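You operate a simulated robot arm through the tools that you are given. There is no shell and no other tool.

You run a simulated robot arm. Do the job below in one go: nothing can be reset, and whatever is moved stays where it is left.

Task
Heat the pressure cooker till it hisses, gas off, then let the pressure drop.
Fine: open the gas valve, light burner one on high, once; knob off and valve shut; once the red pin drops, lay the vent weight on the tiled counter; the lid stays locked. Where these are worked on the way, their far stop is far enough and under half their travel is too little: gas valve.
Where things are to end (x, y in the base frame): vent weight within 0.06 m of [0.88, 0.21].
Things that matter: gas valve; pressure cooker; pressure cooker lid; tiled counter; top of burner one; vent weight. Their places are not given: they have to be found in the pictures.

It is judged by the outcome, as a careful person would: the job done as asked, and still so three seconds after it is handed in. It fails if anything else is knocked over, pushed out of place, dropped, spilled or broken. Lids that push on must go on centred and level and be pressed home; caps that screw on are set level and turned clockwise until they are tight.

Robot
A 7-joint arm with a two-finger parallel gripper, fixed in place. Base frame: the origin is on the floor under the middle of its stand, x ahead of it, y to its left, z up. Units: m, degrees, N and s.
It reaches about 1.147 m from its shoulder. Its first joint turns from -166.0 to 166.0 degrees. Payload 3.43 kg.
Tool frame: the origin (TCP) lies between the finger pads and is the grasp point; the fingertips stand 0.03 m ahead of it; z points along the fingers, y is the line along which they close. The gripper opens to 0.094 m. The fingers are 0.028 m wide and 0.01 m thick; the gripper's body (0.05 by 0.096 m) begins 0.055 m behind the TCP.
Orientation is told as [roll, pitch, yaw] about the base's x, y, z axes, in that order, counted from this pose: with the fingers straight down and closing along the base's y, the tool's x points along the base's -x, its y along +y and its z along -z.

Tools
- The arm moves only by the tool apply_moves. Its arguments are lists of equal length, an entry for each row: "dp": the shift along the base's x, y, z in units of 400 mm (1.0 is 400 mm), a list of three; "rotation": the turn, a rotation vector about the base's x, y, z in units of 60 degrees (1.0 is 60 degrees), a list of three; "gripper": the opening, from 0 (shut) to 1 (fully open). In form: {"dp": [[x, y, z], ...], "rotation": [[ax, ay, az], ...], "gripper": [gripper, ...]}. A call has 1 to 20 rows; each row is the pose to reach, as a shift and turn from the pose commanded when the call began. A call with a number of a shift or a turn outside -1 to 1 is refused whole. A row lasts 0.2 s, in which the tool goes at most 0.05 m and 8.6 degrees; a call with a longer step from one row to the next is refused whole, and so is a gripper value outside its range. Where a pose cannot be reached the arm comes as near as it can. A force on the tool above 40 N (or 10 N above the force at the start of the call, whichever is more), or a blocked arm, ends the call early, and 0.2 s more pass. Each finger travels about 0.045 m/s and halts on what it meets, pressing with about 35 N; the grip force reading is that of the motor and also rises with nothing between the fingers. The clock runs only during rows and for 0.2 s after the last one: add rows that repeat a pose to give the fingers time. The reply holds the time, the measured pose of the TCP, the force on the tool along the base axes, the opening and the grip force, in the units named above and with some noise, with the torque about the TCP (base axes, N m) and any sound that the robot's microphone picked up.
- Cameras (640 x 400 px; columns grow to the right, rows downward): "scene" is fixed at [0.397, 0.6501, 1.5745]; the picture's right is [-0.90, 0.43, 0.00], its down [0.40, 0.85, -0.35] and it looks along [-0.15, -0.32, -0.94] (base axes); focal length 214 px, centre (320, 200). "wrist" rides on the gripper at [0.076, 0.014, -0.102] in the tool frame; the picture's right is [-0.18, 0.98, 0.00], its down [-0.75, -0.14, -0.64] and it looks along [-0.63, -0.12, 0.77] (tool axes); focal length 243 px, centre (320, 200).
- camera(camera): a new picture of that camera. It takes no simulated time.
- point_at(camera, pixels): for up to 12 pixels [column, row] of the newest picture of that camera ("zoom" is the newest enlarged one), the place [x, y, z] in the base frame of the surface seen there, good to about 0.002 m. It takes no simulated time.
- close_up(camera, box): a new picture of the part [left, top, right, bottom] of that camera's present view, enlarged. It takes no simulated time.
- job_done(): hands the job in; it is judged then, once.

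Open the gripper and draw the arm clear of the work before you hand the job in, unless the task says otherwise.

The tools are called after "Emit:" as name(argument=value, ...) on one line, values as JSON. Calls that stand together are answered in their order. apply_moves: Moves the arm, as the interface text tells. Its arguments: {"type":"object","properties":{"dp":{"type":"array","items":{"type":"array","items":{"type":"number"}}},"rotation":{"type":"array","items":{"type":"array","items":{"type":"number"}}},"gripper":{"type":"array","items":{"type":"number"}}},"required":["dp","rotation","gripper"]} The other tools are called the same way: camera (camera) takes a picture; point_at (camera, pixels) gives the place of the surface under pixels of a picture; close_up (camera, box) takes an enlarged picture of a part of a camera's view; job_done () hands the job in.

At the start:

```text
clock: 0.0
ee_pos: [0.3661, 0.3181, 1.2203]
tcp_rot: [0.0, 0.1, 0.0]
force: [-0.1, 0.1, 0.0]
wrist_torque: [-0.03, 0.02, -0.02]
opening: 0.0938
grip_force: 0.1
```

scene: 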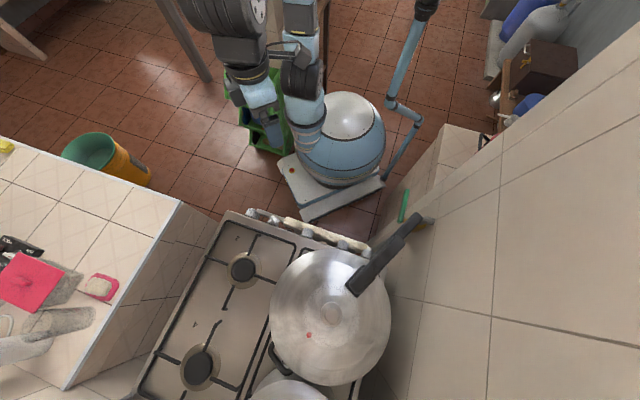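
wrist: 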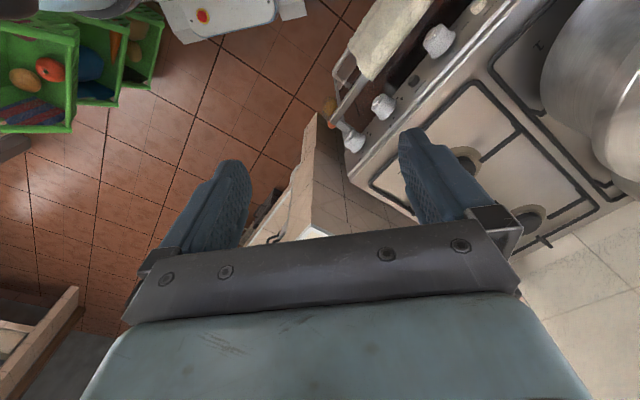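

The scene picture shows the cooker at about (330,315) with a red pin near (308,335), the stove, and something green near (404,205) that may be the gas valve. I'll take enlarged views of these areas.

Emit:
close_up(camera="scene", box=[220, 180, 460, 330])

Emit:
close_up(camera="scene", box=[240, 240, 432, 400])

Emit:
close_up(camera="wrist", box=[320, 0, 640, 200])

Emit:
close_up(camera="scene", box=[0, 130, 220, 400])

```text
2.67 times, centred on (340, 255) of scene
```

zoom: 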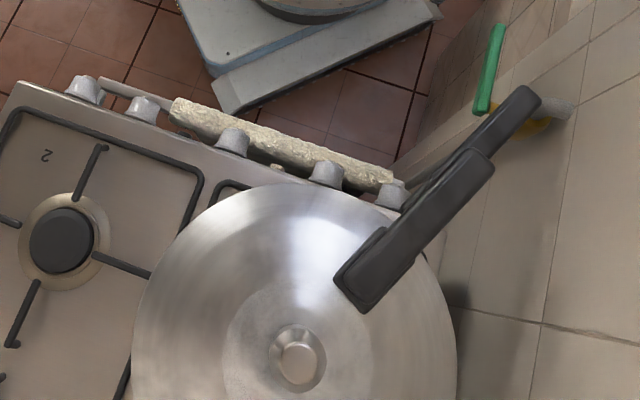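

```text
2.50 times, centred on (336, 320) of scene
```

zoom: 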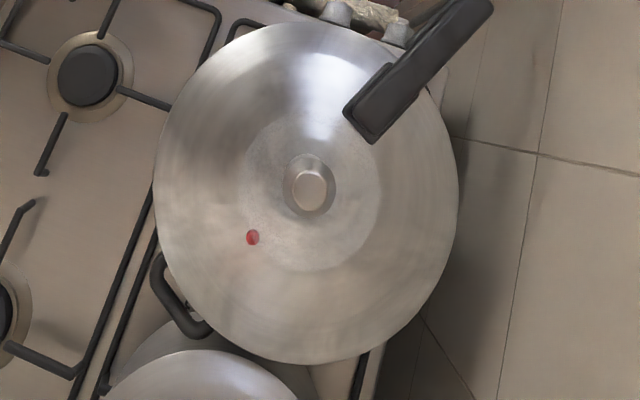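

```text
2.00 times, centred on (480, 100) of wrist
```

zoom: 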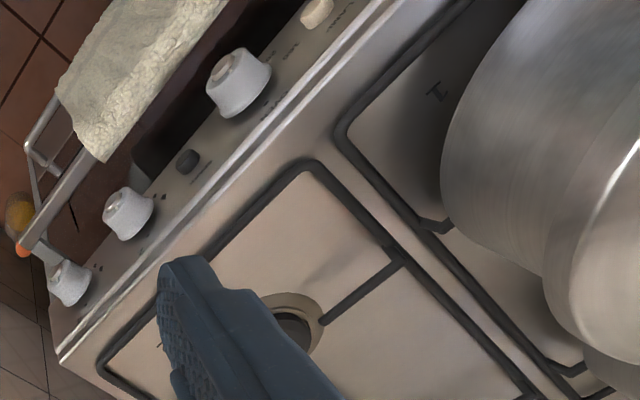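

```text
1.48 times, centred on (110, 265) of scene
```

zoom: 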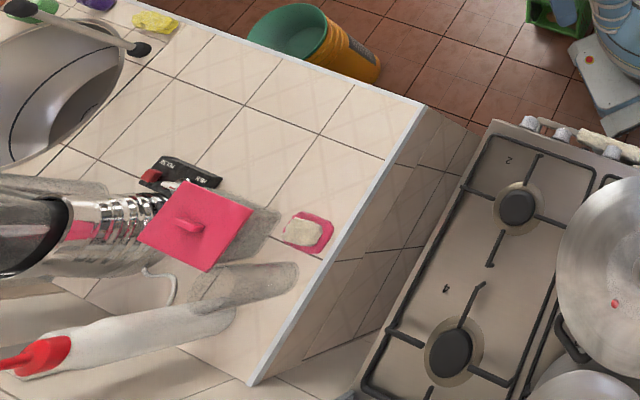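

The zooms show the cooker on the burner marked 1 with the vent weight at about (330,312), the pin at (308,335), five knobs along the front edge, and a green lever on a yellow fitting on the wall. I'll measure the positions of these now.

Emit:
point_at(camera="scene", pixels=[[331, 312], [308, 335], [404, 205], [408, 192], [401, 219], [423, 222], [355, 285], [415, 220], [330, 375], [275, 310], [385, 310], [325, 258]])

Emit:
point_at(camera="wrist", pixels=[[353, 141], [382, 107], [438, 40], [478, 7], [412, 80], [358, 150], [400, 100], [350, 155], [540, 45], [465, 165], [340, 70], [385, 180]])

Emit:
point_at(camera="scene", pixels=[[150, 210], [180, 205], [68, 385], [120, 280], [100, 287], [130, 250], [243, 270], [200, 367], [252, 213], [275, 220], [307, 235], [342, 246]])

```text
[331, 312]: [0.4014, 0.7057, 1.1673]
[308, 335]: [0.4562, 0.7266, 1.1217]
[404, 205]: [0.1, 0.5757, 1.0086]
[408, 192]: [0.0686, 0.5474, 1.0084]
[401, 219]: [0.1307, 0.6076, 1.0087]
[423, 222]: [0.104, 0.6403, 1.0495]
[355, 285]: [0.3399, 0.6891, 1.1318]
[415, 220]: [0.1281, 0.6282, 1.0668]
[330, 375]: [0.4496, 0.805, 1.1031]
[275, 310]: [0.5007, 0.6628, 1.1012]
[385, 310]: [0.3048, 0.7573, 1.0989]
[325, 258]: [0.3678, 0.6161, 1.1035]
```

```text
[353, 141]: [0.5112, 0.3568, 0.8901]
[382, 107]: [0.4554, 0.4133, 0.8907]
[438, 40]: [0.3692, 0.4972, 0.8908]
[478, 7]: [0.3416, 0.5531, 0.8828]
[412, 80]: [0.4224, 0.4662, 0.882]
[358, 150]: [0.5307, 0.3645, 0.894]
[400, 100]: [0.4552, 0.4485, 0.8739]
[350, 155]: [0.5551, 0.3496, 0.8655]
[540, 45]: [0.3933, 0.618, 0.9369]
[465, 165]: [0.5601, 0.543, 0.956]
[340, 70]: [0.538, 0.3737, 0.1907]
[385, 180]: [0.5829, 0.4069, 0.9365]
```

```text
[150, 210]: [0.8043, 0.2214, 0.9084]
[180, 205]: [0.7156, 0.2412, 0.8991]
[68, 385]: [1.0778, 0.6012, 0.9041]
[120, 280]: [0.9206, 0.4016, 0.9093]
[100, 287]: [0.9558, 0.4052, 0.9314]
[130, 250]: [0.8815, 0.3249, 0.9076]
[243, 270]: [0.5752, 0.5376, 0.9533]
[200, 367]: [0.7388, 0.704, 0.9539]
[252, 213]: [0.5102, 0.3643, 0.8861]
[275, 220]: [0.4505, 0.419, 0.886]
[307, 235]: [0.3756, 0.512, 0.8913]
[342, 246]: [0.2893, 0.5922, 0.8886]
```

The knob row runs diagonally from about (0.51,0.36) to (0.29,0.59) at z≈0.89, and the green lever spans (0.13,0.61) to (0.07,0.55) at z≈1.01. Next I'll zoom on the panel labels and valve, and measure wall points.

Emit:
close_up(camera="wrist", box=[330, 60, 430, 160])

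Emit:
close_up(camera="wrist", box=[400, 0, 500, 80])

Emit:
close_up(camera="scene", box=[370, 170, 450, 240])

Emit:
point_at(camera="scene", pixels=[[470, 300], [450, 180], [430, 260], [440, 130], [420, 350], [500, 200], [560, 300], [460, 140], [480, 130], [380, 205], [355, 190], [355, 130]])

```text
4.00 times, centred on (380, 110) of wrist
```

zoom: 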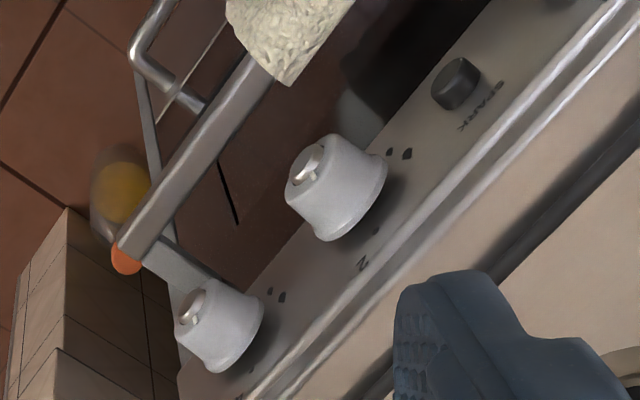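

```text
5.00 times, centred on (450, 40) of wrist
```

zoom: 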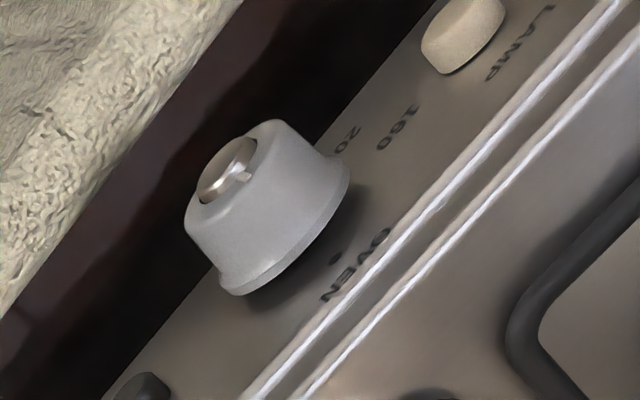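

```text
5.71 times, centred on (410, 205) of scene
```

zoom: 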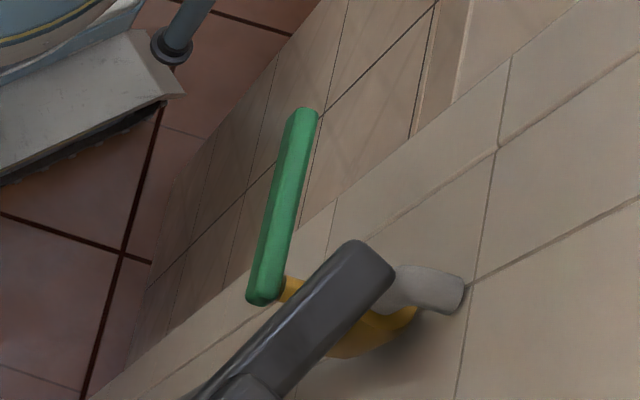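

```text
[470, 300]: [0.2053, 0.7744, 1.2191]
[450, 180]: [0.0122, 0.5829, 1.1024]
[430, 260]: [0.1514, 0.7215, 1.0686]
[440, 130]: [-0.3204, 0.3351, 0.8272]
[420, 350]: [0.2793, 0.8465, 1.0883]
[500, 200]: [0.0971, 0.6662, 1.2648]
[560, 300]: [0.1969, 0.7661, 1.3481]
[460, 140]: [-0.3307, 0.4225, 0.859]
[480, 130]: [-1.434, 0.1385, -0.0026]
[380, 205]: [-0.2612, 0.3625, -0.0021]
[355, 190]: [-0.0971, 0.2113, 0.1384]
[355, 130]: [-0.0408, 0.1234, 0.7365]
```

The panel has the labels "4", "2", SPARK, OVEN and LAMP, so burner one's knob should be among the right-hand ones, still hidden by the towel. I'll turn and tilt the gripper towards the wall in two steps to view the valve with the wrist camera.

Emit:
apply_moves(dp=[[-0.04, 0.03, 0], [-0.08, 0.06, 0], [-0.12, 0.09, 0], [-0.16, 0.12, 0], [-0.2, 0.15, 0], [-0.24, 0.18, 0]], rotation=[[0, 0, -0.125], [0, 0, -0.25], [0, 0, -0.375], [0, 0, -0.5], [0, 0, -0.625], [0, 0, -0.75]], gripper=[1, 1, 1, 1, 1, 1])

```text
clock: 1.4
ee_pos: [0.2699, 0.389, 1.2218]
tcp_rot: [0.0, 0.0, -45.0]
force: [0.5, -0.4, -0.6]
wrist_torque: [0.04, -0.01, 0.0]
opening: 0.094
grip_force: 0.1
```

The arm followed cleanly to (0.27,0.389,1.222). Now I tilt the tool 60 degrees towards the wall.

Emit:
apply_moves(dp=[[0, 0, 0], [0, 0, 0], [0, 0, 0], [0, 0, 0], [0, 0, 0], [0, 0, 0], [0, 0, 0], [0, 0, 0]], rotation=[[0.0884, 0.0884, 0], [0.1768, 0.1768, 0], [0.2652, 0.2652, 0], [0.3536, 0.3536, 0], [0.442, 0.442, 0], [0.5303, 0.5303, 0], [0.6187, 0.6187, 0], [0.7071, 0.7071, 0]], gripper=[1, 1, 1, 1, 1, 1, 1, 1])

Emit:
camera(camera="wrist")

Emit:
camera(camera="scene")

```text
clock: 3.2
ee_pos: [0.2695, 0.3898, 1.2202]
tcp_rot: [0.2, 60.1, -44.9]
force: [-0.3, -0.1, 0.1]
wrist_torque: [0.01, -0.03, 0.0]
opening: 0.0941
grip_force: 0.2
```

```text
taken
```

wrist: 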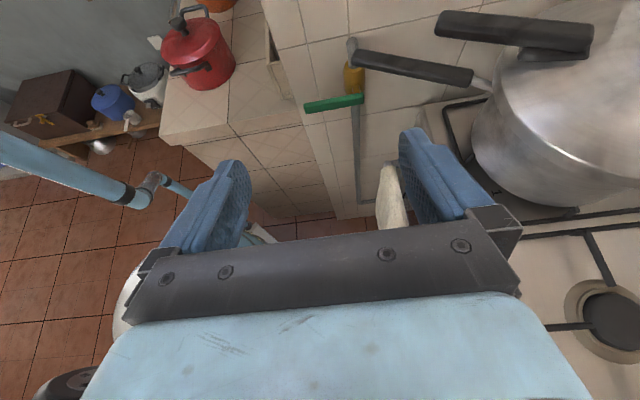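

```text
taken
```

scene: 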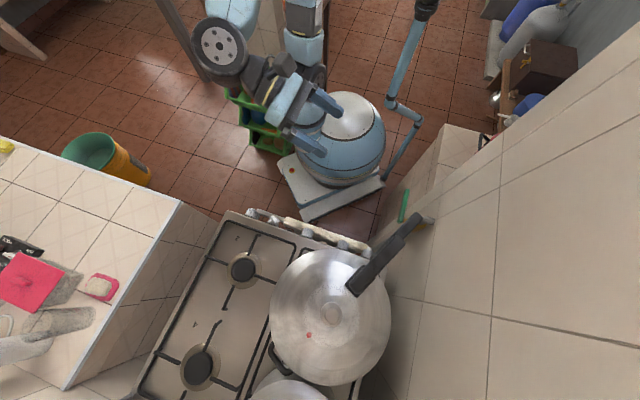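

The gas pipe is vertical with the yellow body at (352,78), and the green lever at (333,103) is crosswise, so the valve is closed. I'll zoom in and measure.

Emit:
close_up(camera="wrist", box=[290, 20, 420, 120])

Emit:
point_at(camera="wrist", pixels=[[308, 107], [333, 103], [358, 98], [352, 80], [352, 45], [357, 130], [362, 190], [360, 58], [470, 75], [442, 22], [345, 75], [363, 100]])

```text
4.00 times, centred on (355, 70) of wrist
```

zoom: 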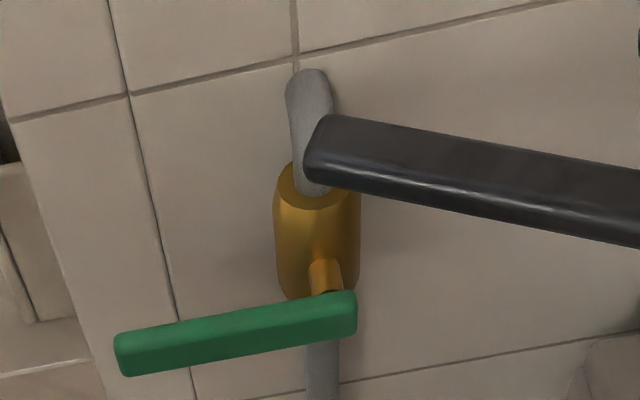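

```text
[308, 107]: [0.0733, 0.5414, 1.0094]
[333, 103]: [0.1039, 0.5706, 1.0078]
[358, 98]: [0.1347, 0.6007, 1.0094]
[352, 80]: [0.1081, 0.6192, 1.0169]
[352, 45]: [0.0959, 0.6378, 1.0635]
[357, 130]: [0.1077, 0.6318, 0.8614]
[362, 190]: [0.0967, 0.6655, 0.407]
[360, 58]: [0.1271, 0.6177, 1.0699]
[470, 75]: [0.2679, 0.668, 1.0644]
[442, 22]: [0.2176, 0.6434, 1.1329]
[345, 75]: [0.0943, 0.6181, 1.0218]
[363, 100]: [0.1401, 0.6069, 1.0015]
```

The lever pivots at about (0.13,0.605,1.00) and its free end is at (0.07,0.54). The cooker handle sits above it, so it must swing down to lie along the pipe. I'll close the fingers into a peg, level the tool towards the wall, and go to a standoff just above the lever's free half.

Emit:
apply_moves(dp=[[-0.0374, 0.0307, -0.057], [-0.0748, 0.0614, -0.114], [-0.1122, 0.0921, -0.171], [-0.1496, 0.1228, -0.228], [-0.187, 0.1535, -0.285], [-0.2244, 0.1842, -0.342], [-0.2618, 0.2152, -0.4], [-0.2618, 0.2152, -0.4], [-0.2618, 0.2152, -0.4], [-0.2618, 0.2152, -0.4]], rotation=[[0.0505, 0.0505, 0], [0.101, 0.101, 0], [0.1515, 0.1515, 0], [0.202, 0.202, 0], [0.2525, 0.2525, 0], [0.303, 0.303, 0], [0.3535, 0.3535, 0], [0.3535, 0.3535, 0], [0.3535, 0.3535, 0], [0.3535, 0.3535, 0]], gripper=[0, 0, 0, 0, 0, 0, 0, 0, 0, 0])

Emit:
camera(camera="wrist")

Emit:
camera(camera="scene")

```text
clock: 5.4
ee_pos: [0.165, 0.4752, 1.0613]
tcp_rot: [-94.7, 90.0, -139.8]
force: [-0.5, 0.6, 0.3]
wrist_torque: [0.02, -0.02, -0.01]
opening: 0.0
grip_force: 32.6
```

```text
taken
```

wrist: 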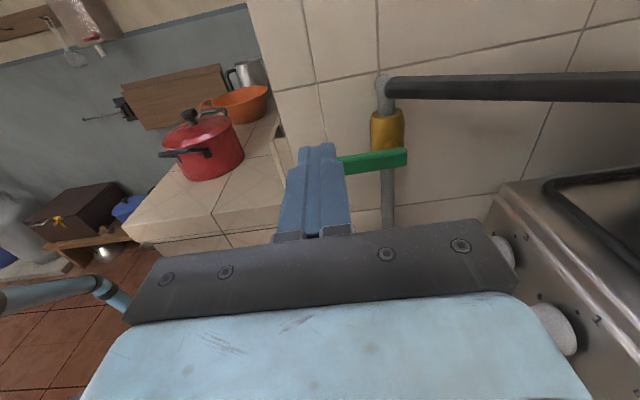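

```text
taken
```

scene: 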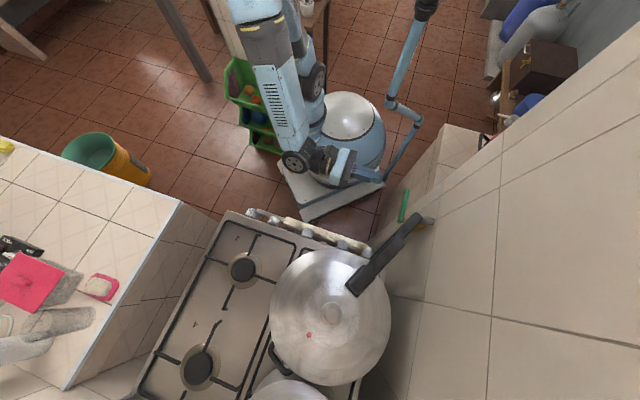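

The closed fingers are in front of the lever, whose visible right end is at (405,155), with the yellow stem near (388,145). I'll measure these to pin down the pivot.

Emit:
close_up(camera="wrist", box=[280, 60, 440, 240])

Emit:
point_at(camera="wrist", pixels=[[405, 158], [345, 163], [388, 130], [372, 130], [402, 130], [388, 190], [395, 190], [320, 148], [300, 160], [400, 152], [500, 245], [555, 325]])

```text
2.22 times, centred on (360, 150) of wrist
```

zoom: 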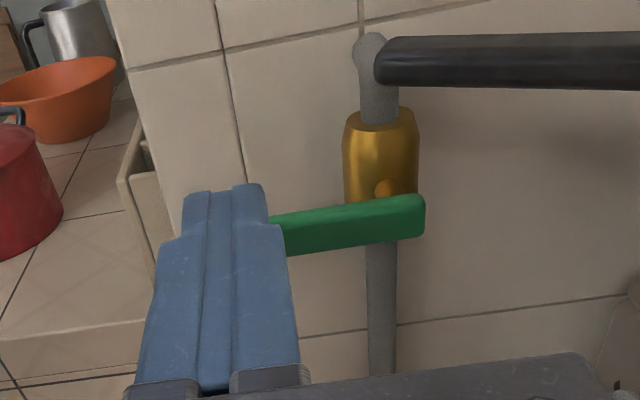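

```text
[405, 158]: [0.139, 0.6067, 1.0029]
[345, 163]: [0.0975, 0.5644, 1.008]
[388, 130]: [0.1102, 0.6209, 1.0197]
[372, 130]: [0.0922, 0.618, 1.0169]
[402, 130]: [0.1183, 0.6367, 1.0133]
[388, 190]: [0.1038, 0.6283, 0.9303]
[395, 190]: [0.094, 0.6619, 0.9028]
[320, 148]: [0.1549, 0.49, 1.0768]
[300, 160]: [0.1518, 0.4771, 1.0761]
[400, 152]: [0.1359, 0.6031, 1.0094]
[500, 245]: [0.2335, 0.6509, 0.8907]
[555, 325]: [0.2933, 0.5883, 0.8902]
```

The yellow body spans s≈0.502–0.534 along the wall, so the pivot is confirmed, and the lever's top is at z=1.009. I'll advance the closed fingers over the lever's free half, staying above it.

Emit:
apply_moves(dp=[[-0.06, 0.06, 0], [-0.12, 0.12, 0], [-0.18, 0.18, 0], [-0.18, 0.18, -0.03], [-0.18, 0.18, -0.06]], rotation=[[0, 0, 0], [0, 0, 0], [0, 0, 0], [0, 0, 0], [0, 0, 0]], gripper=[0, 0, 0, 0, 0])

Emit:
camera(camera="wrist")

Emit:
close_up(camera="scene", box=[340, 150, 460, 250])

```text
clock: 6.6
ee_pos: [0.0917, 0.5479, 1.0376]
tcp_rot: [36.5, 90.0, -8.5]
force: [0.1, 0.5, -0.2]
wrist_torque: [0.04, -0.02, 0.03]
opening: 0.0
grip_force: 33.1
```

```text
taken
```

wrist: 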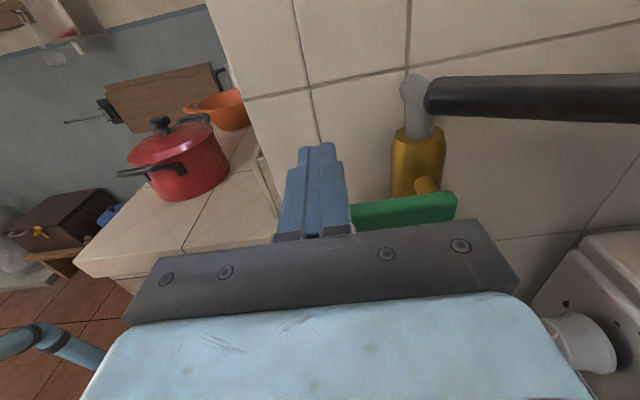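

```text
4.00 times, centred on (400, 200) of scene
```

zoom: 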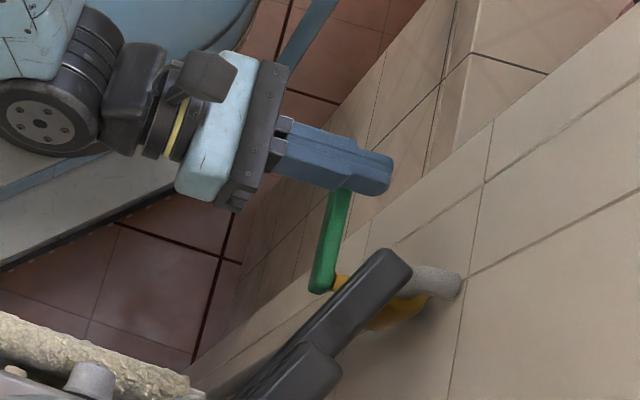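

The closed fingers now sit over the lever's free half (the scene zoom shows the tip crossing the lever's end, clear of the cooker handle). I'll push the lever down along its arc towards the pipe.

Emit:
apply_moves(dp=[[0, 0, -0.0325], [-0.0035, -0.0035, -0.051], [-0.0069, -0.0069, -0.07], [-0.007, -0.007, -0.0915], [-0.0064, -0.0064, -0.113], [-0.002, -0.002, -0.135], [0.0032, 0.0032, -0.157], [0.012, 0.012, -0.177], [0.0225, 0.0225, -0.197], [0.036, 0.036, -0.214], [0.0504, 0.0504, -0.2288], [0.067, 0.067, -0.239], [0.0849, 0.0849, -0.2475], [0.093, 0.093, -0.25]], rotation=[[0, 0, 0], [0, 0, 0], [0, 0, 0], [0, 0, 0], [0, 0, 0], [0, 0, 0], [0, 0, 0], [0, 0, 0], [0, 0, 0], [0, 0, 0], [0, 0, 0], [0, 0, 0], [0, 0, 0], [0, 0, 0]], gripper=[0, 0, 0, 0, 0, 0, 0, 0, 0, 0, 0, 0, 0, 0])

Emit:
camera(camera="wrist")

Emit:
close_up(camera="scene", box=[340, 150, 460, 250])

```text
clock: 9.6
ee_pos: [0.1277, 0.582, 0.9367]
tcp_rot: [-167.8, 90.0, 147.6]
force: [-14.4, -33.8, 7.9]
wrist_torque: [0.56, -0.18, 0.11]
opening: 0.0001
grip_force: 33.1
```

```text
taken
```

wrist: 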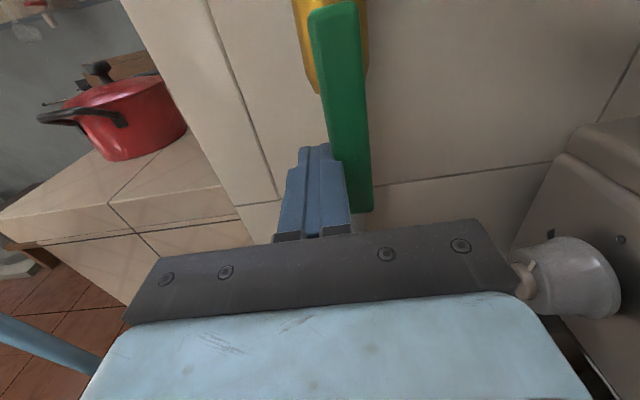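

```text
4.00 times, centred on (400, 200) of scene
```

zoom: 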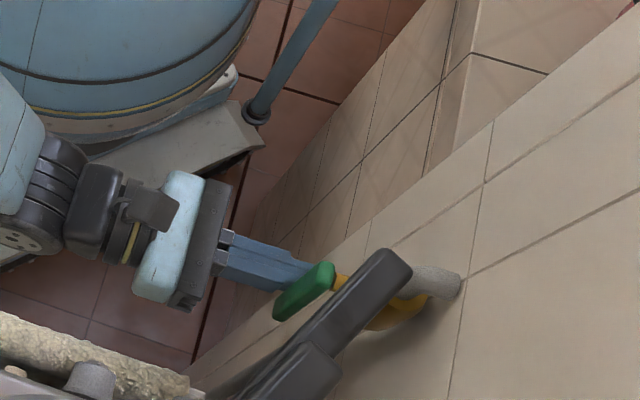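

The lever now points straight down along the pipe (green at (340,110)), and the push of about 34 N along the wall means it has met its stop. Before backing off, I'll measure the tilt of the front panel and knob from this view.

Emit:
point_at(camera="wrist", pixels=[[530, 240], [600, 225], [632, 290], [575, 200], [630, 335], [590, 270], [565, 260], [615, 300], [527, 275], [560, 160], [620, 160], [590, 185]])

Emit:
close_up(camera="wrist", box=[480, 120, 640, 340])

```text
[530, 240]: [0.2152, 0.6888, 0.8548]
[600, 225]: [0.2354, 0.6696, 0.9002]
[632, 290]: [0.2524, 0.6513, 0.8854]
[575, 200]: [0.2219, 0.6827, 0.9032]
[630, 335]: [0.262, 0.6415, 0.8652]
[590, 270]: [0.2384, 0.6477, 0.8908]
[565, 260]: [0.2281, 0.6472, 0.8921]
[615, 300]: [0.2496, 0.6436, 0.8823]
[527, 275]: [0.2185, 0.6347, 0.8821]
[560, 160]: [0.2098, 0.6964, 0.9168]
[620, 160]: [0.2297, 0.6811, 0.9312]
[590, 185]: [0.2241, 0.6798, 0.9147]
```

```text
1.82 times, centred on (560, 230) of wrist
```

zoom: 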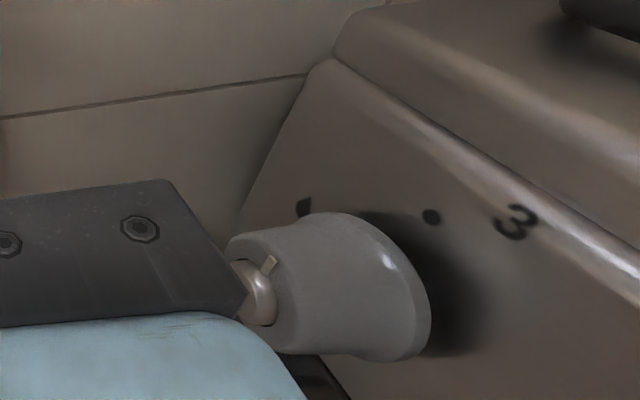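

The rightmost knob near the wall is "3" (its off dot is at the top and the flame drops are on the side), and the panel is vertical at about s=0.639 along heading 45°. I'll back away from the lever and the wall, then rise.

Emit:
apply_moves(dp=[[-0.035, -0.035, 0], [0.035, -0.105, 0], [0.105, -0.175, 0], [0.175, -0.245, 0], [0.245, -0.315, 0], [0.245, -0.315, 0.1], [0.245, -0.315, 0.2], [0.245, -0.315, 0.3]], rotation=[[0, 0, 0], [0, 0, 0], [0, 0, 0], [0, 0, 0], [0, 0, 0], [0, 0, 0], [0, 0, 0], [0, 0, 0]], gripper=[0, 0, 0, 0, 0, 0, 0, 0])

Emit:
camera(camera="wrist")

Emit:
camera(camera="scene")

```text
clock: 11.4
ee_pos: [0.2273, 0.4601, 1.0568]
tcp_rot: [-103.2, 89.9, -148.2]
force: [0.9, 0.2, -0.5]
wrist_torque: [0.03, 0.02, 0.04]
opening: 0.0002
grip_force: 33.1
```

```text
taken
```

wrist: 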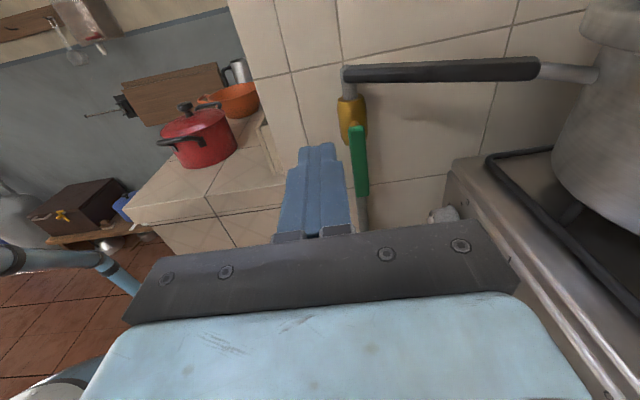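

```text
taken
```

scene: 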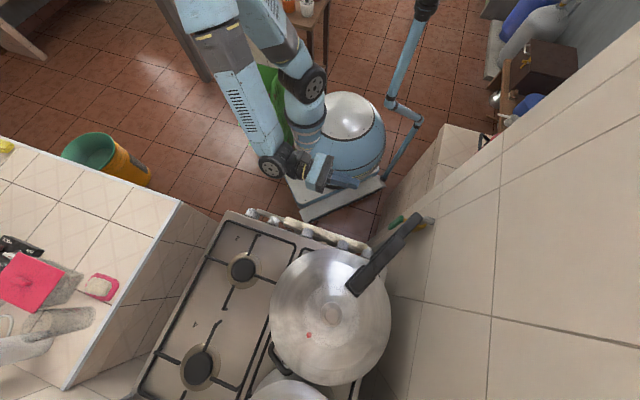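

The lever stays down along the pipe at (360,160) of the wrist picture. I'll now swing the horizontal tool 60 degrees about the vertical, towards the stove front.

Emit:
apply_moves(dp=[[-0.02, -0.005, 0], [-0.04, -0.01, 0], [-0.06, -0.015, 0], [-0.08, -0.02, 0], [-0.1, -0.025, 0], [-0.12, -0.03, 0], [-0.14, -0.035, 0], [-0.16, -0.04, 0]], rotation=[[0, 0, -0.125], [0, 0, -0.25], [0, 0, -0.375], [0, 0, -0.5], [0, 0, -0.625], [0, 0, -0.75], [0, 0, -0.875], [0, 0, -1]], gripper=[0, 0, 0, 0, 0, 0, 0, 0])

Emit:
camera(camera="wrist")

Emit:
camera(camera="scene")

```text
clock: 13.2
ee_pos: [0.2082, 0.5449, 1.0775]
tcp_rot: [11.8, 89.6, -72.7]
force: [-0.7, -0.2, -0.7]
wrist_torque: [-0.02, -0.04, -0.02]
opening: 0.0
grip_force: 33.3
out of reach, approached as far as the arm can: row 1, 2, 3, 4, 5, 6, 7, 8
```

```text
taken
```

wrist: 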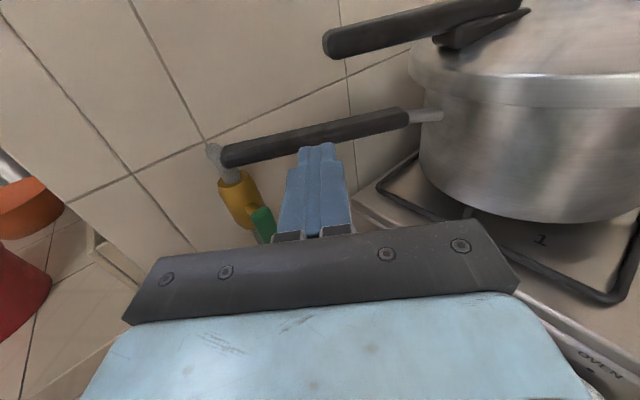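

```text
taken
```

scene: 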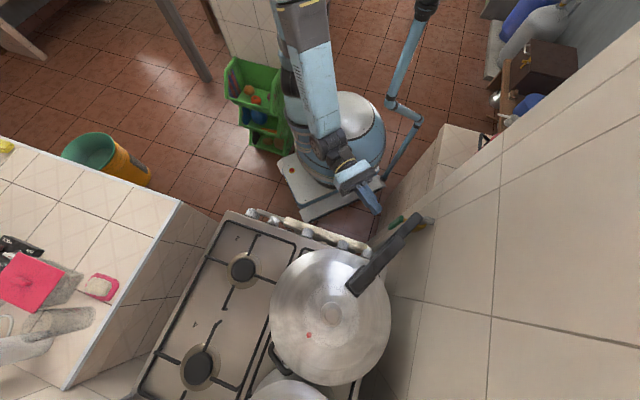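

The arm says that pose is too close in and stopped at (0.208,0.545,1.078) with heading about 95°, clear of the cooker handle. I'll test with a null move which pose counts as the commanded one now.

Emit:
apply_moves(dp=[[0, 0, 0.01]], rotation=[[0, 0, 0]], gripper=[0])

```text
clock: 13.6
ee_pos: [0.208, 0.5465, 1.0816]
tcp_rot: [7.9, 89.7, -76.8]
force: [-0.5, -0.5, 0.3]
wrist_torque: [0.03, 0.01, 0.02]
opening: 0.0
grip_force: 33.0
```

The commanded pose is now the reached one, so moves are consistent again. I'll try the heading-45° pose farther out, in front of the cooker at about (0.262,0.559,1.06).

Emit:
apply_moves(dp=[[0.022, 0.005, -0.01], [0.044, 0.01, -0.02], [0.066, 0.015, -0.03], [0.088, 0.02, -0.04], [0.11, 0.025, -0.05], [0.134, 0.03, -0.05]], rotation=[[0, 0, -0.14], [0, 0, -0.28], [0, 0, -0.42], [0, 0, -0.56], [0, 0, -0.7], [0, 0, -0.82]], gripper=[0, 0, 0, 0, 0, 0])

Emit:
camera(camera="wrist")

Emit:
camera(camera="scene")

```text
clock: 15.0
ee_pos: [0.2071, 0.5445, 1.0814]
tcp_rot: [10.6, 89.6, -74.0]
force: [0.5, -0.3, -0.9]
wrist_torque: [0.01, 0.01, 0.03]
opening: 0.0001
grip_force: 32.6
out of reach, approached as far as the arm can: row 1, 2, 3, 4, 5, 6
```

```text
taken
```

wrist: 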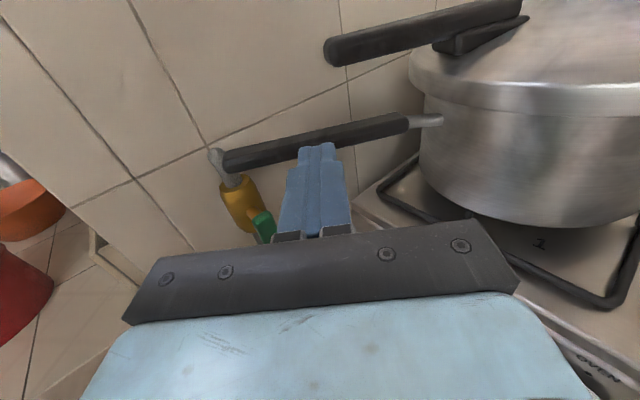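

```text
taken
```

scene: 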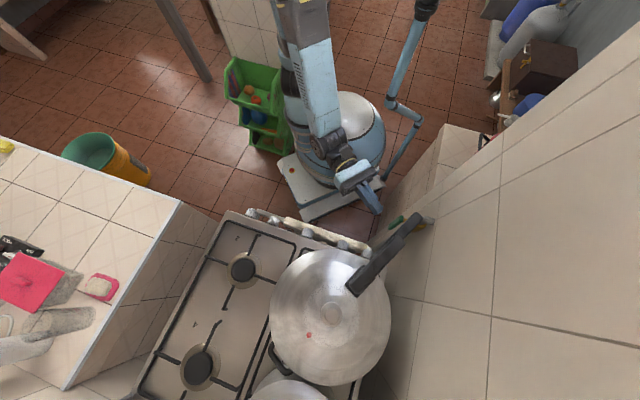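

The turn is blocked in this branch of the wrist, so I'll go back to fingers-down and approach the knobs with the opposite wrist roll (camera underneath). First I untilt 60° while moving back and up.

Emit:
apply_moves(dp=[[0.013, -0.039, 0.0375], [0.027, -0.0775, 0.075], [0.04, -0.116, 0.1125], [0.054, -0.155, 0.15], [0.067, -0.194, 0.1875], [0.081, -0.2325, 0.225], [0.094, -0.271, 0.2625], [0.1075, -0.31, 0.3]], rotation=[[-0.1244, -0.012, 0], [-0.2488, -0.024, 0], [-0.373, -0.036, 0], [-0.4975, -0.048, 0], [-0.622, -0.06, 0], [-0.746, -0.072, 0], [-0.871, -0.084, 0], [-0.995, -0.096, 0]], gripper=[0, 0, 0, 0, 0, 0, 0, 0])

```text
clock: 16.8
ee_pos: [0.2493, 0.4229, 1.2014]
tcp_rot: [0.2, 29.5, -84.4]
force: [0.0, -0.1, -0.2]
wrist_torque: [0.0, -0.01, -0.02]
opening: 0.0
grip_force: 33.1
```

Back to a 29.5° tilt at (0.249,0.423,1.201). I'll finish the untilt, then yaw in steps.

Emit:
apply_moves(dp=[[0.01, -0.02, 0], [0.02, -0.04, 0], [0.03, -0.06, 0], [0.04, -0.08, 0]], rotation=[[-0.1225, -0.012, 0], [-0.245, -0.024, 0], [-0.3675, -0.036, 0], [-0.4895, -0.047, 0]], gripper=[0, 0, 0, 0])

Emit:
apply_moves(dp=[[0, 0, 0], [0, 0, 0], [0, 0, 0], [0, 0, 0], [0, 0, 0], [0, 0, 0], [0, 0, 0], [0, 0, 0]], rotation=[[0, 0, 0.125], [0, 0, 0.25], [0, 0, 0.375], [0, 0, 0.5], [0, 0, 0.625], [0, 0, 0.75], [0, 0, 0.875], [0, 0, 1]], gripper=[0, 0, 0, 0, 0, 0, 0, 0])

Emit:
apply_moves(dp=[[0, 0, 0], [0, 0, 0], [0, 0, 0], [0, 0, 0], [0, 0, 0], [0, 0, 0], [0, 0, 0], [0, 0, 0]], rotation=[[0, 0, 0.125], [0, 0, 0.25], [0, 0, 0.375], [0, 0, 0.5], [0, 0, 0.625], [0, 0, 0.75], [0, 0, 0.875], [0, 0, 1]], gripper=[0, 0, 0, 0, 0, 0, 0, 0])

Emit:
camera(camera="wrist")

```text
clock: 17.8
ee_pos: [0.2648, 0.3904, 1.2032]
tcp_rot: [0.2, 0.0, -84.3]
force: [-0.8, -0.2, -0.7]
wrist_torque: [0.03, -0.03, 0.01]
opening: 0.0
grip_force: 32.9
```

```text
clock: 19.6
ee_pos: [0.2652, 0.3905, 1.2028]
tcp_rot: [0.0, 0.2, -24.4]
force: [0.5, 0.9, -0.1]
wrist_torque: [0.0, -0.01, -0.03]
opening: 0.0
grip_force: 33.0
```

```text
clock: 21.4
ee_pos: [0.2641, 0.3909, 1.2025]
tcp_rot: [0.2, 0.1, 35.8]
force: [0.0, 0.1, -0.1]
wrist_torque: [0.0, 0.02, -0.01]
opening: 0.0
grip_force: 32.8
```

```text
taken
```

wrist: 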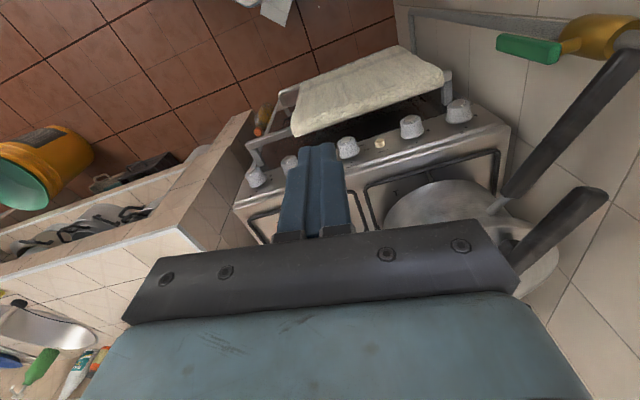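

From here (image upside down) the row reads from the wall: knob 3 at (458,110), then (411,126), the lamp button (380,143) and the oven knob (348,147). I'll zoom in on these and measure.

Emit:
close_up(camera="wrist", box=[330, 60, 510, 180])

Emit:
close_up(camera="wrist", box=[220, 110, 380, 220])

Emit:
point_at(camera="wrist", pixels=[[411, 122], [411, 135], [458, 106], [380, 143], [348, 145], [440, 70], [300, 125], [370, 90], [430, 125], [480, 118], [450, 80], [285, 95]])

```text
3.33 times, centred on (420, 120) of wrist
```

zoom: 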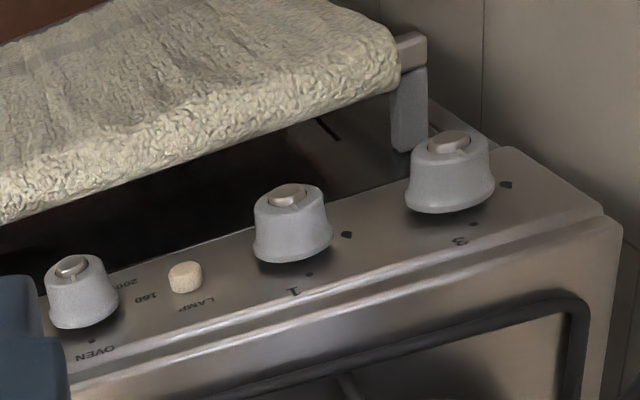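

```text
3.64 times, centred on (300, 165) of wrist
```

zoom: 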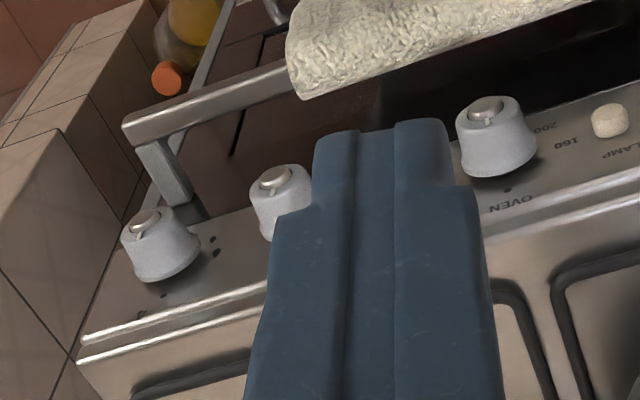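

```text
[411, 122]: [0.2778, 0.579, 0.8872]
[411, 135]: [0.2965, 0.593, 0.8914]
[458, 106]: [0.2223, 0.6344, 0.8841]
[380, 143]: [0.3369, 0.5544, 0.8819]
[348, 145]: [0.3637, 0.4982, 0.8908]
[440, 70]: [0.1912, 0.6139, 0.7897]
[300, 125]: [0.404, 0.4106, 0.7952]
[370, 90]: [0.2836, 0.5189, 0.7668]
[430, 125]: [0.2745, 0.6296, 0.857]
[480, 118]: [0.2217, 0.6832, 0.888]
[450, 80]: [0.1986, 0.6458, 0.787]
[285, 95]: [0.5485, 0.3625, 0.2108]
```

Knob "1" is the second from the wall at about (0.287,0.586,0.887), with the off dot above it and flame drops on its wall side; the towel's top is at z≈0.80. I'll go lower and tilt to see the panel face-on and read the marks.

Emit:
apply_moves(dp=[[-0.045, 0.02, -0.083], [-0.09, 0.04, -0.166], [-0.135, 0.06, -0.25], [-0.18, 0.08, -0.333], [-0.225, 0.1, -0.416], [-0.27, 0.118, -0.5]], rotation=[[0, 0, 0.04], [0, 0, 0.08], [0, 0, 0.12], [0, 0, 0.16], [0, 0, 0.2], [0, 0, 0.237]], gripper=[0, 0, 0, 0, 0, 0])

Emit:
apply_moves(dp=[[0, 0, 0], [0, 0, 0], [0, 0, 0], [0, 0, 0]], rotation=[[0.0736, -0.0736, 0], [0.147, -0.147, 0], [0.221, -0.221, 0], [0.2946, -0.2946, 0]], gripper=[0, 0, 0, 0])

Emit:
camera(camera="wrist")

Emit:
camera(camera="scene")

```text
clock: 22.8
ee_pos: [0.1575, 0.4396, 1.0029]
tcp_rot: [0.2, 0.2, 49.8]
force: [0.6, -0.3, 0.1]
wrist_torque: [0.01, 0.02, 0.01]
opening: 0.0003
grip_force: 32.6
```

```text
clock: 23.8
ee_pos: [0.1574, 0.4393, 1.0033]
tcp_rot: [-2.0, -24.9, 50.2]
force: [0.7, 0.1, 0.8]
wrist_torque: [0.02, 0.01, 0.02]
opening: 0.0001
grip_force: 33.1
```

```text
taken
```

wrist: 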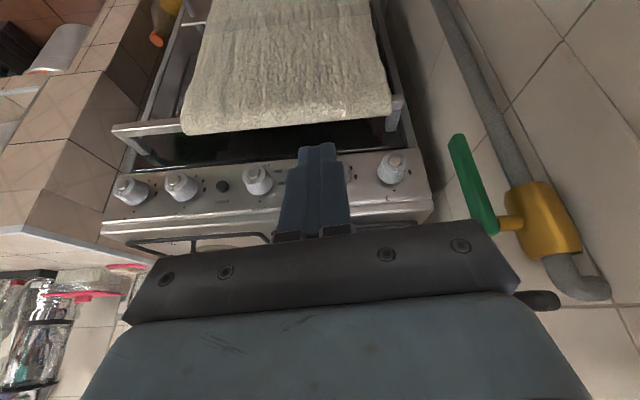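

```text
taken
```

scene: 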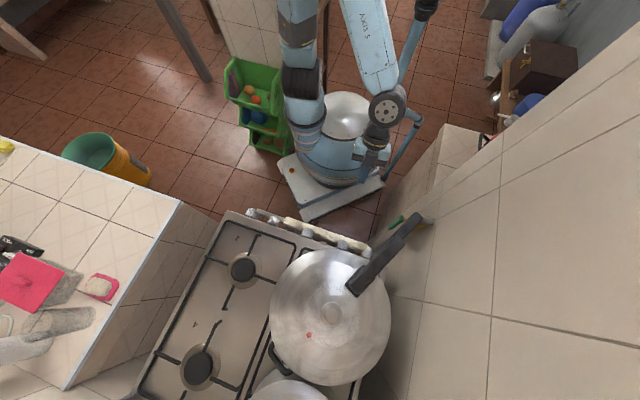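

The panel is now face-on (upside down) with knob 3 at (392,168), oven (257,180), spark button (222,186), knob 2 (180,187) and knob 4 (130,189); knob 1 is behind the fingers. I'll zoom in on the marks.

Emit:
close_up(camera="wrist", box=[100, 150, 290, 240])

Emit:
close_up(camera="wrist", box=[340, 140, 440, 220])

Emit:
point_at(camera="wrist", pixels=[[222, 186], [257, 172], [392, 160], [180, 180], [130, 184], [350, 172], [200, 130], [380, 105], [235, 195], [400, 185], [350, 195], [290, 120]])

```text
3.37 times, centred on (195, 195) of wrist
```

zoom: 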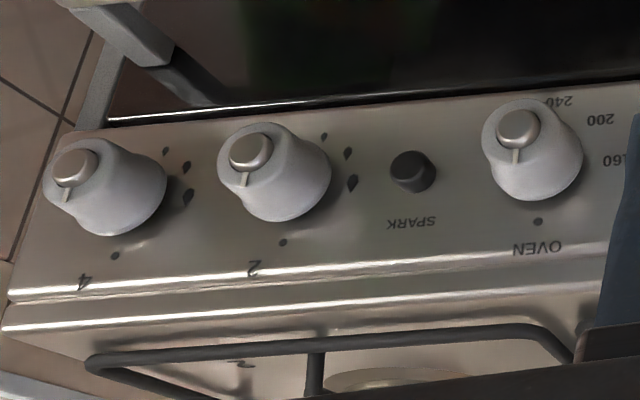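

```text
5.00 times, centred on (390, 180) of wrist
```

zoom: 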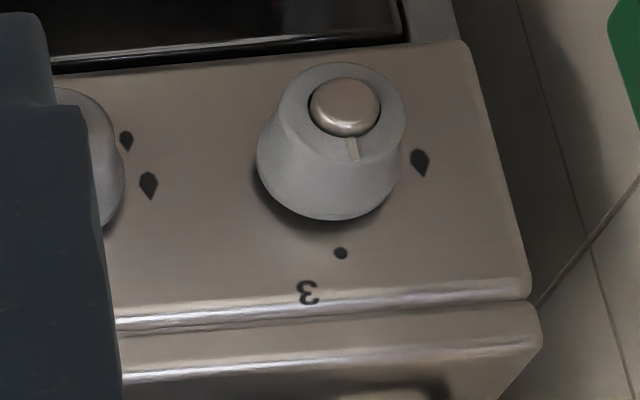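

```text
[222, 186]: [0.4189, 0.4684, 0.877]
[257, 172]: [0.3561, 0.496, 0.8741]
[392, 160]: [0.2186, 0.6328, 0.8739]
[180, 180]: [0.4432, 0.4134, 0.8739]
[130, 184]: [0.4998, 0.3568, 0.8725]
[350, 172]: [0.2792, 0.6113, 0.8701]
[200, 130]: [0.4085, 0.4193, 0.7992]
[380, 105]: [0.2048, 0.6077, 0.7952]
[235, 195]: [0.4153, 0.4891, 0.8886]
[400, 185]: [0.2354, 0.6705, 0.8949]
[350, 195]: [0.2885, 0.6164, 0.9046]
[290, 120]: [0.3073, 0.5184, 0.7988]
```

The marks show off at the top and the biggest drop (high) a quarter turn anticlockwise, with smaller drops further round; the spark button is at (0.419,0.468,0.877). I'll move in front of the stove and tilt towards horizontal, in this wrist branch, to check reach.

Emit:
apply_moves(dp=[[0.06, 0.06, 0], [0.12, 0.12, 0], [0.18, 0.18, 0]], rotation=[[0, 0, -0.02], [0, 0, -0.04], [0, 0, -0.053]], gripper=[0, 0, 0])

Emit:
apply_moves(dp=[[0, 0, 0], [0, 0, 0], [0, 0, 0], [0, 0, 0], [0, 0, 0], [0, 0, 0], [0, 0, 0], [0, 0, 0]], rotation=[[0.0884, -0.0884, 0], [0.177, -0.177, 0], [0.265, -0.265, 0], [0.3536, -0.3536, 0], [0.442, -0.442, 0], [0.53, -0.53, 0], [0.619, -0.619, 0], [0.707, -0.707, 0]], gripper=[0, 0, 0, 0, 0, 0, 0, 0])

Emit:
camera(camera="wrist")

Emit:
camera(camera="scene")

```text
clock: 24.6
ee_pos: [0.2307, 0.5112, 1.0033]
tcp_rot: [-2.1, -24.8, 47.1]
force: [-0.1, 0.9, 0.1]
wrist_torque: [0.04, -0.02, -0.01]
opening: 0.0001
grip_force: 33.3
```

```text
clock: 26.4
ee_pos: [0.229, 0.5102, 1.0019]
tcp_rot: [-21.2, -84.4, 65.1]
force: [0.0, -0.2, 0.2]
wrist_torque: [-0.01, 0.0, -0.02]
opening: 0.0
grip_force: 33.2
```

```text
taken
```

wrist: 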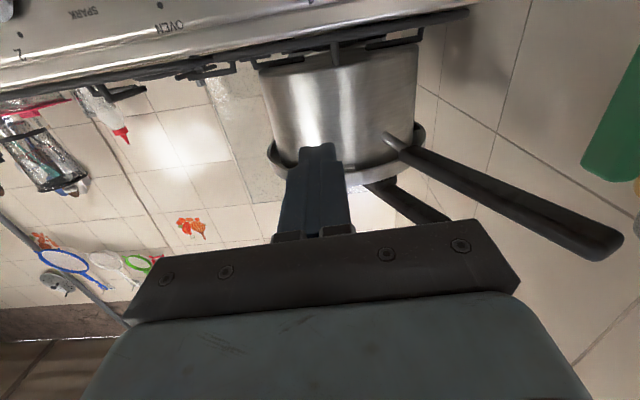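

```text
taken
```

scene: 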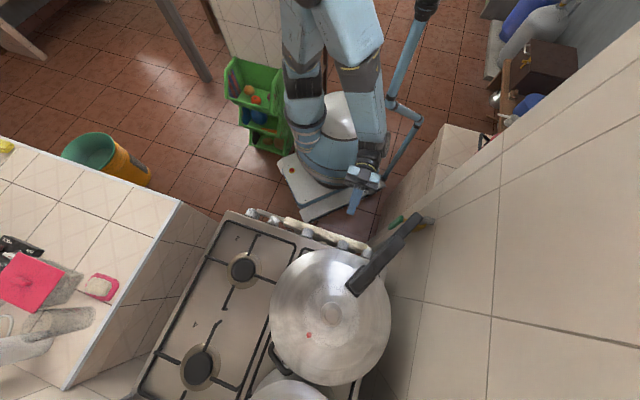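

This branch reaches: the tool is about 5° below horizontal, heading 44°, at (0.229,0.510,1.002). I'll level it exactly, then test in free space whether the wrist can roll 60° anticlockwise (as seen facing the stove).

Emit:
apply_moves(dp=[[0, 0, 0]], rotation=[[0.0605, -0.0605, 0.02]], gripper=[0])

Emit:
apply_moves(dp=[[0, 0, 0], [0, 0, 0], [0, 0, 0], [0, 0, 0], [0, 0, 0], [0, 0, 0], [0, 0, 0], [0, 0, 0]], rotation=[[-0.0884, -0.0884, 0], [-0.177, -0.177, 0], [-0.265, -0.265, 0], [-0.3536, -0.3536, 0], [-0.442, -0.442, 0], [-0.53, -0.53, 0], [-0.619, -0.619, 0], [-0.707, -0.707, 0]], gripper=[0, 0, 0, 0, 0, 0, 0, 0])

```text
clock: 26.8
ee_pos: [0.2292, 0.5093, 1.0017]
tcp_rot: [-90.3, -88.0, 135.2]
force: [0.3, -0.6, 0.3]
wrist_torque: [-0.01, 0.0, 0.0]
opening: 0.0001
grip_force: 33.0
```

```text
clock: 28.6
ee_pos: [0.2292, 0.5096, 1.003]
tcp_rot: [-90.0, -27.8, 134.9]
force: [0.7, 0.2, -0.4]
wrist_torque: [0.0, 0.01, -0.03]
opening: 0.0001
grip_force: 33.0
```

The −60° roll works. I'll test a further 40° so the whole quarter turn plus a margin is known to be reachable.

Emit:
apply_moves(dp=[[0, 0, 0], [0, 0, 0], [0, 0, 0], [0, 0, 0], [0, 0, 0]], rotation=[[-0.0943, -0.0943, 0], [-0.1886, -0.1886, 0], [-0.2829, -0.2829, 0], [-0.377, -0.377, 0], [-0.4714, -0.4714, 0]], gripper=[0, 0, 0, 0, 0])

Emit:
camera(camera="wrist")

Emit:
camera(camera="scene")

```text
clock: 29.8
ee_pos: [0.2296, 0.5101, 1.0013]
tcp_rot: [-90.0, 12.1, 134.9]
force: [-0.7, -0.1, 0.2]
wrist_torque: [-0.02, 0.03, -0.02]
opening: 0.0
grip_force: 32.6
```

```text
taken
```

wrist: 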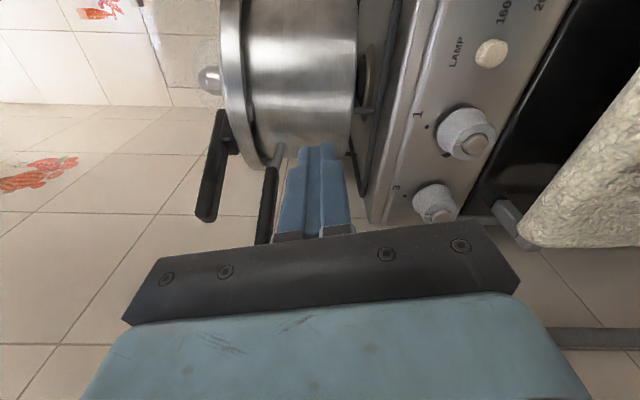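

```text
taken
```

scene: 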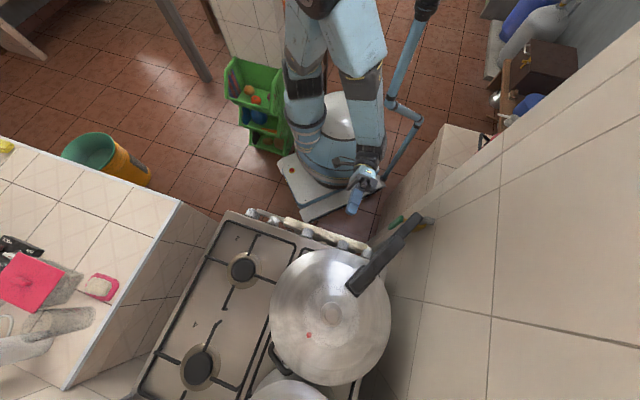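

The full quarter turn is reachable, and in this view knob 1 is at (468,135). Before turning any gas on, I'll do a dry approach in front of the SPARK button to confirm reach and its exact position.

Emit:
apply_moves(dp=[[0.084, -0.06, 0], [0.168, -0.12, 0], [0.252, -0.18, 0], [0.3365, -0.241, 0], [0.3365, -0.241, -0.1], [0.3365, -0.241, -0.2], [0.3365, -0.241, -0.31], [0.3365, -0.241, -0.31]], rotation=[[0.07, 0.07, 0], [0.1414, 0.1414, 0], [0.1414, 0.1414, 0], [0.1414, 0.1414, 0], [0.1414, 0.1414, 0], [0.1414, 0.1414, 0], [0.1414, 0.1414, 0], [0.1414, 0.1414, 0]], gripper=[0, 0, 0, 0, 0, 0, 0, 0])

Emit:
camera(camera="wrist")

Emit:
camera(camera="scene")

```text
clock: 31.3
ee_pos: [0.3753, 0.4786, 0.8981]
tcp_rot: [-91.6, -0.3, 134.8]
force: [0.6, -1.4, 14.6]
wrist_torque: [0.42, -0.19, -0.04]
opening: 0.0001
grip_force: 32.8
out of reach, approached as far as the arm can: row 1, 2, 3, 4, 5, 6, 7
stopped in row 7: the force on the tool passed its limit at 114 N (the readings are from after the stop); the commanded pose is now the measured one
```

```text
taken
```

wrist: 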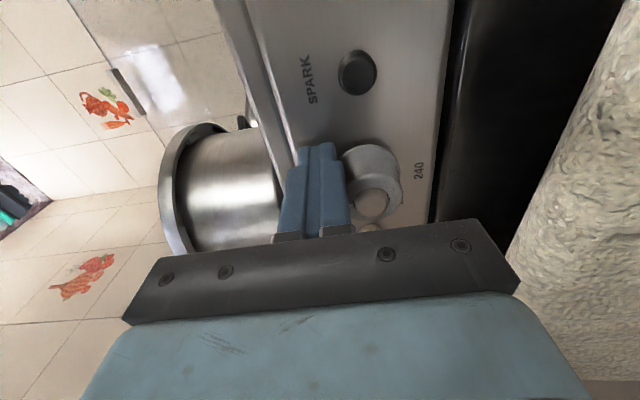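

```text
taken
```

scene: 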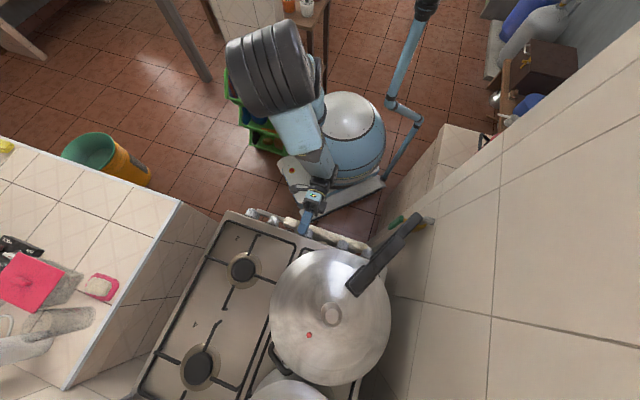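

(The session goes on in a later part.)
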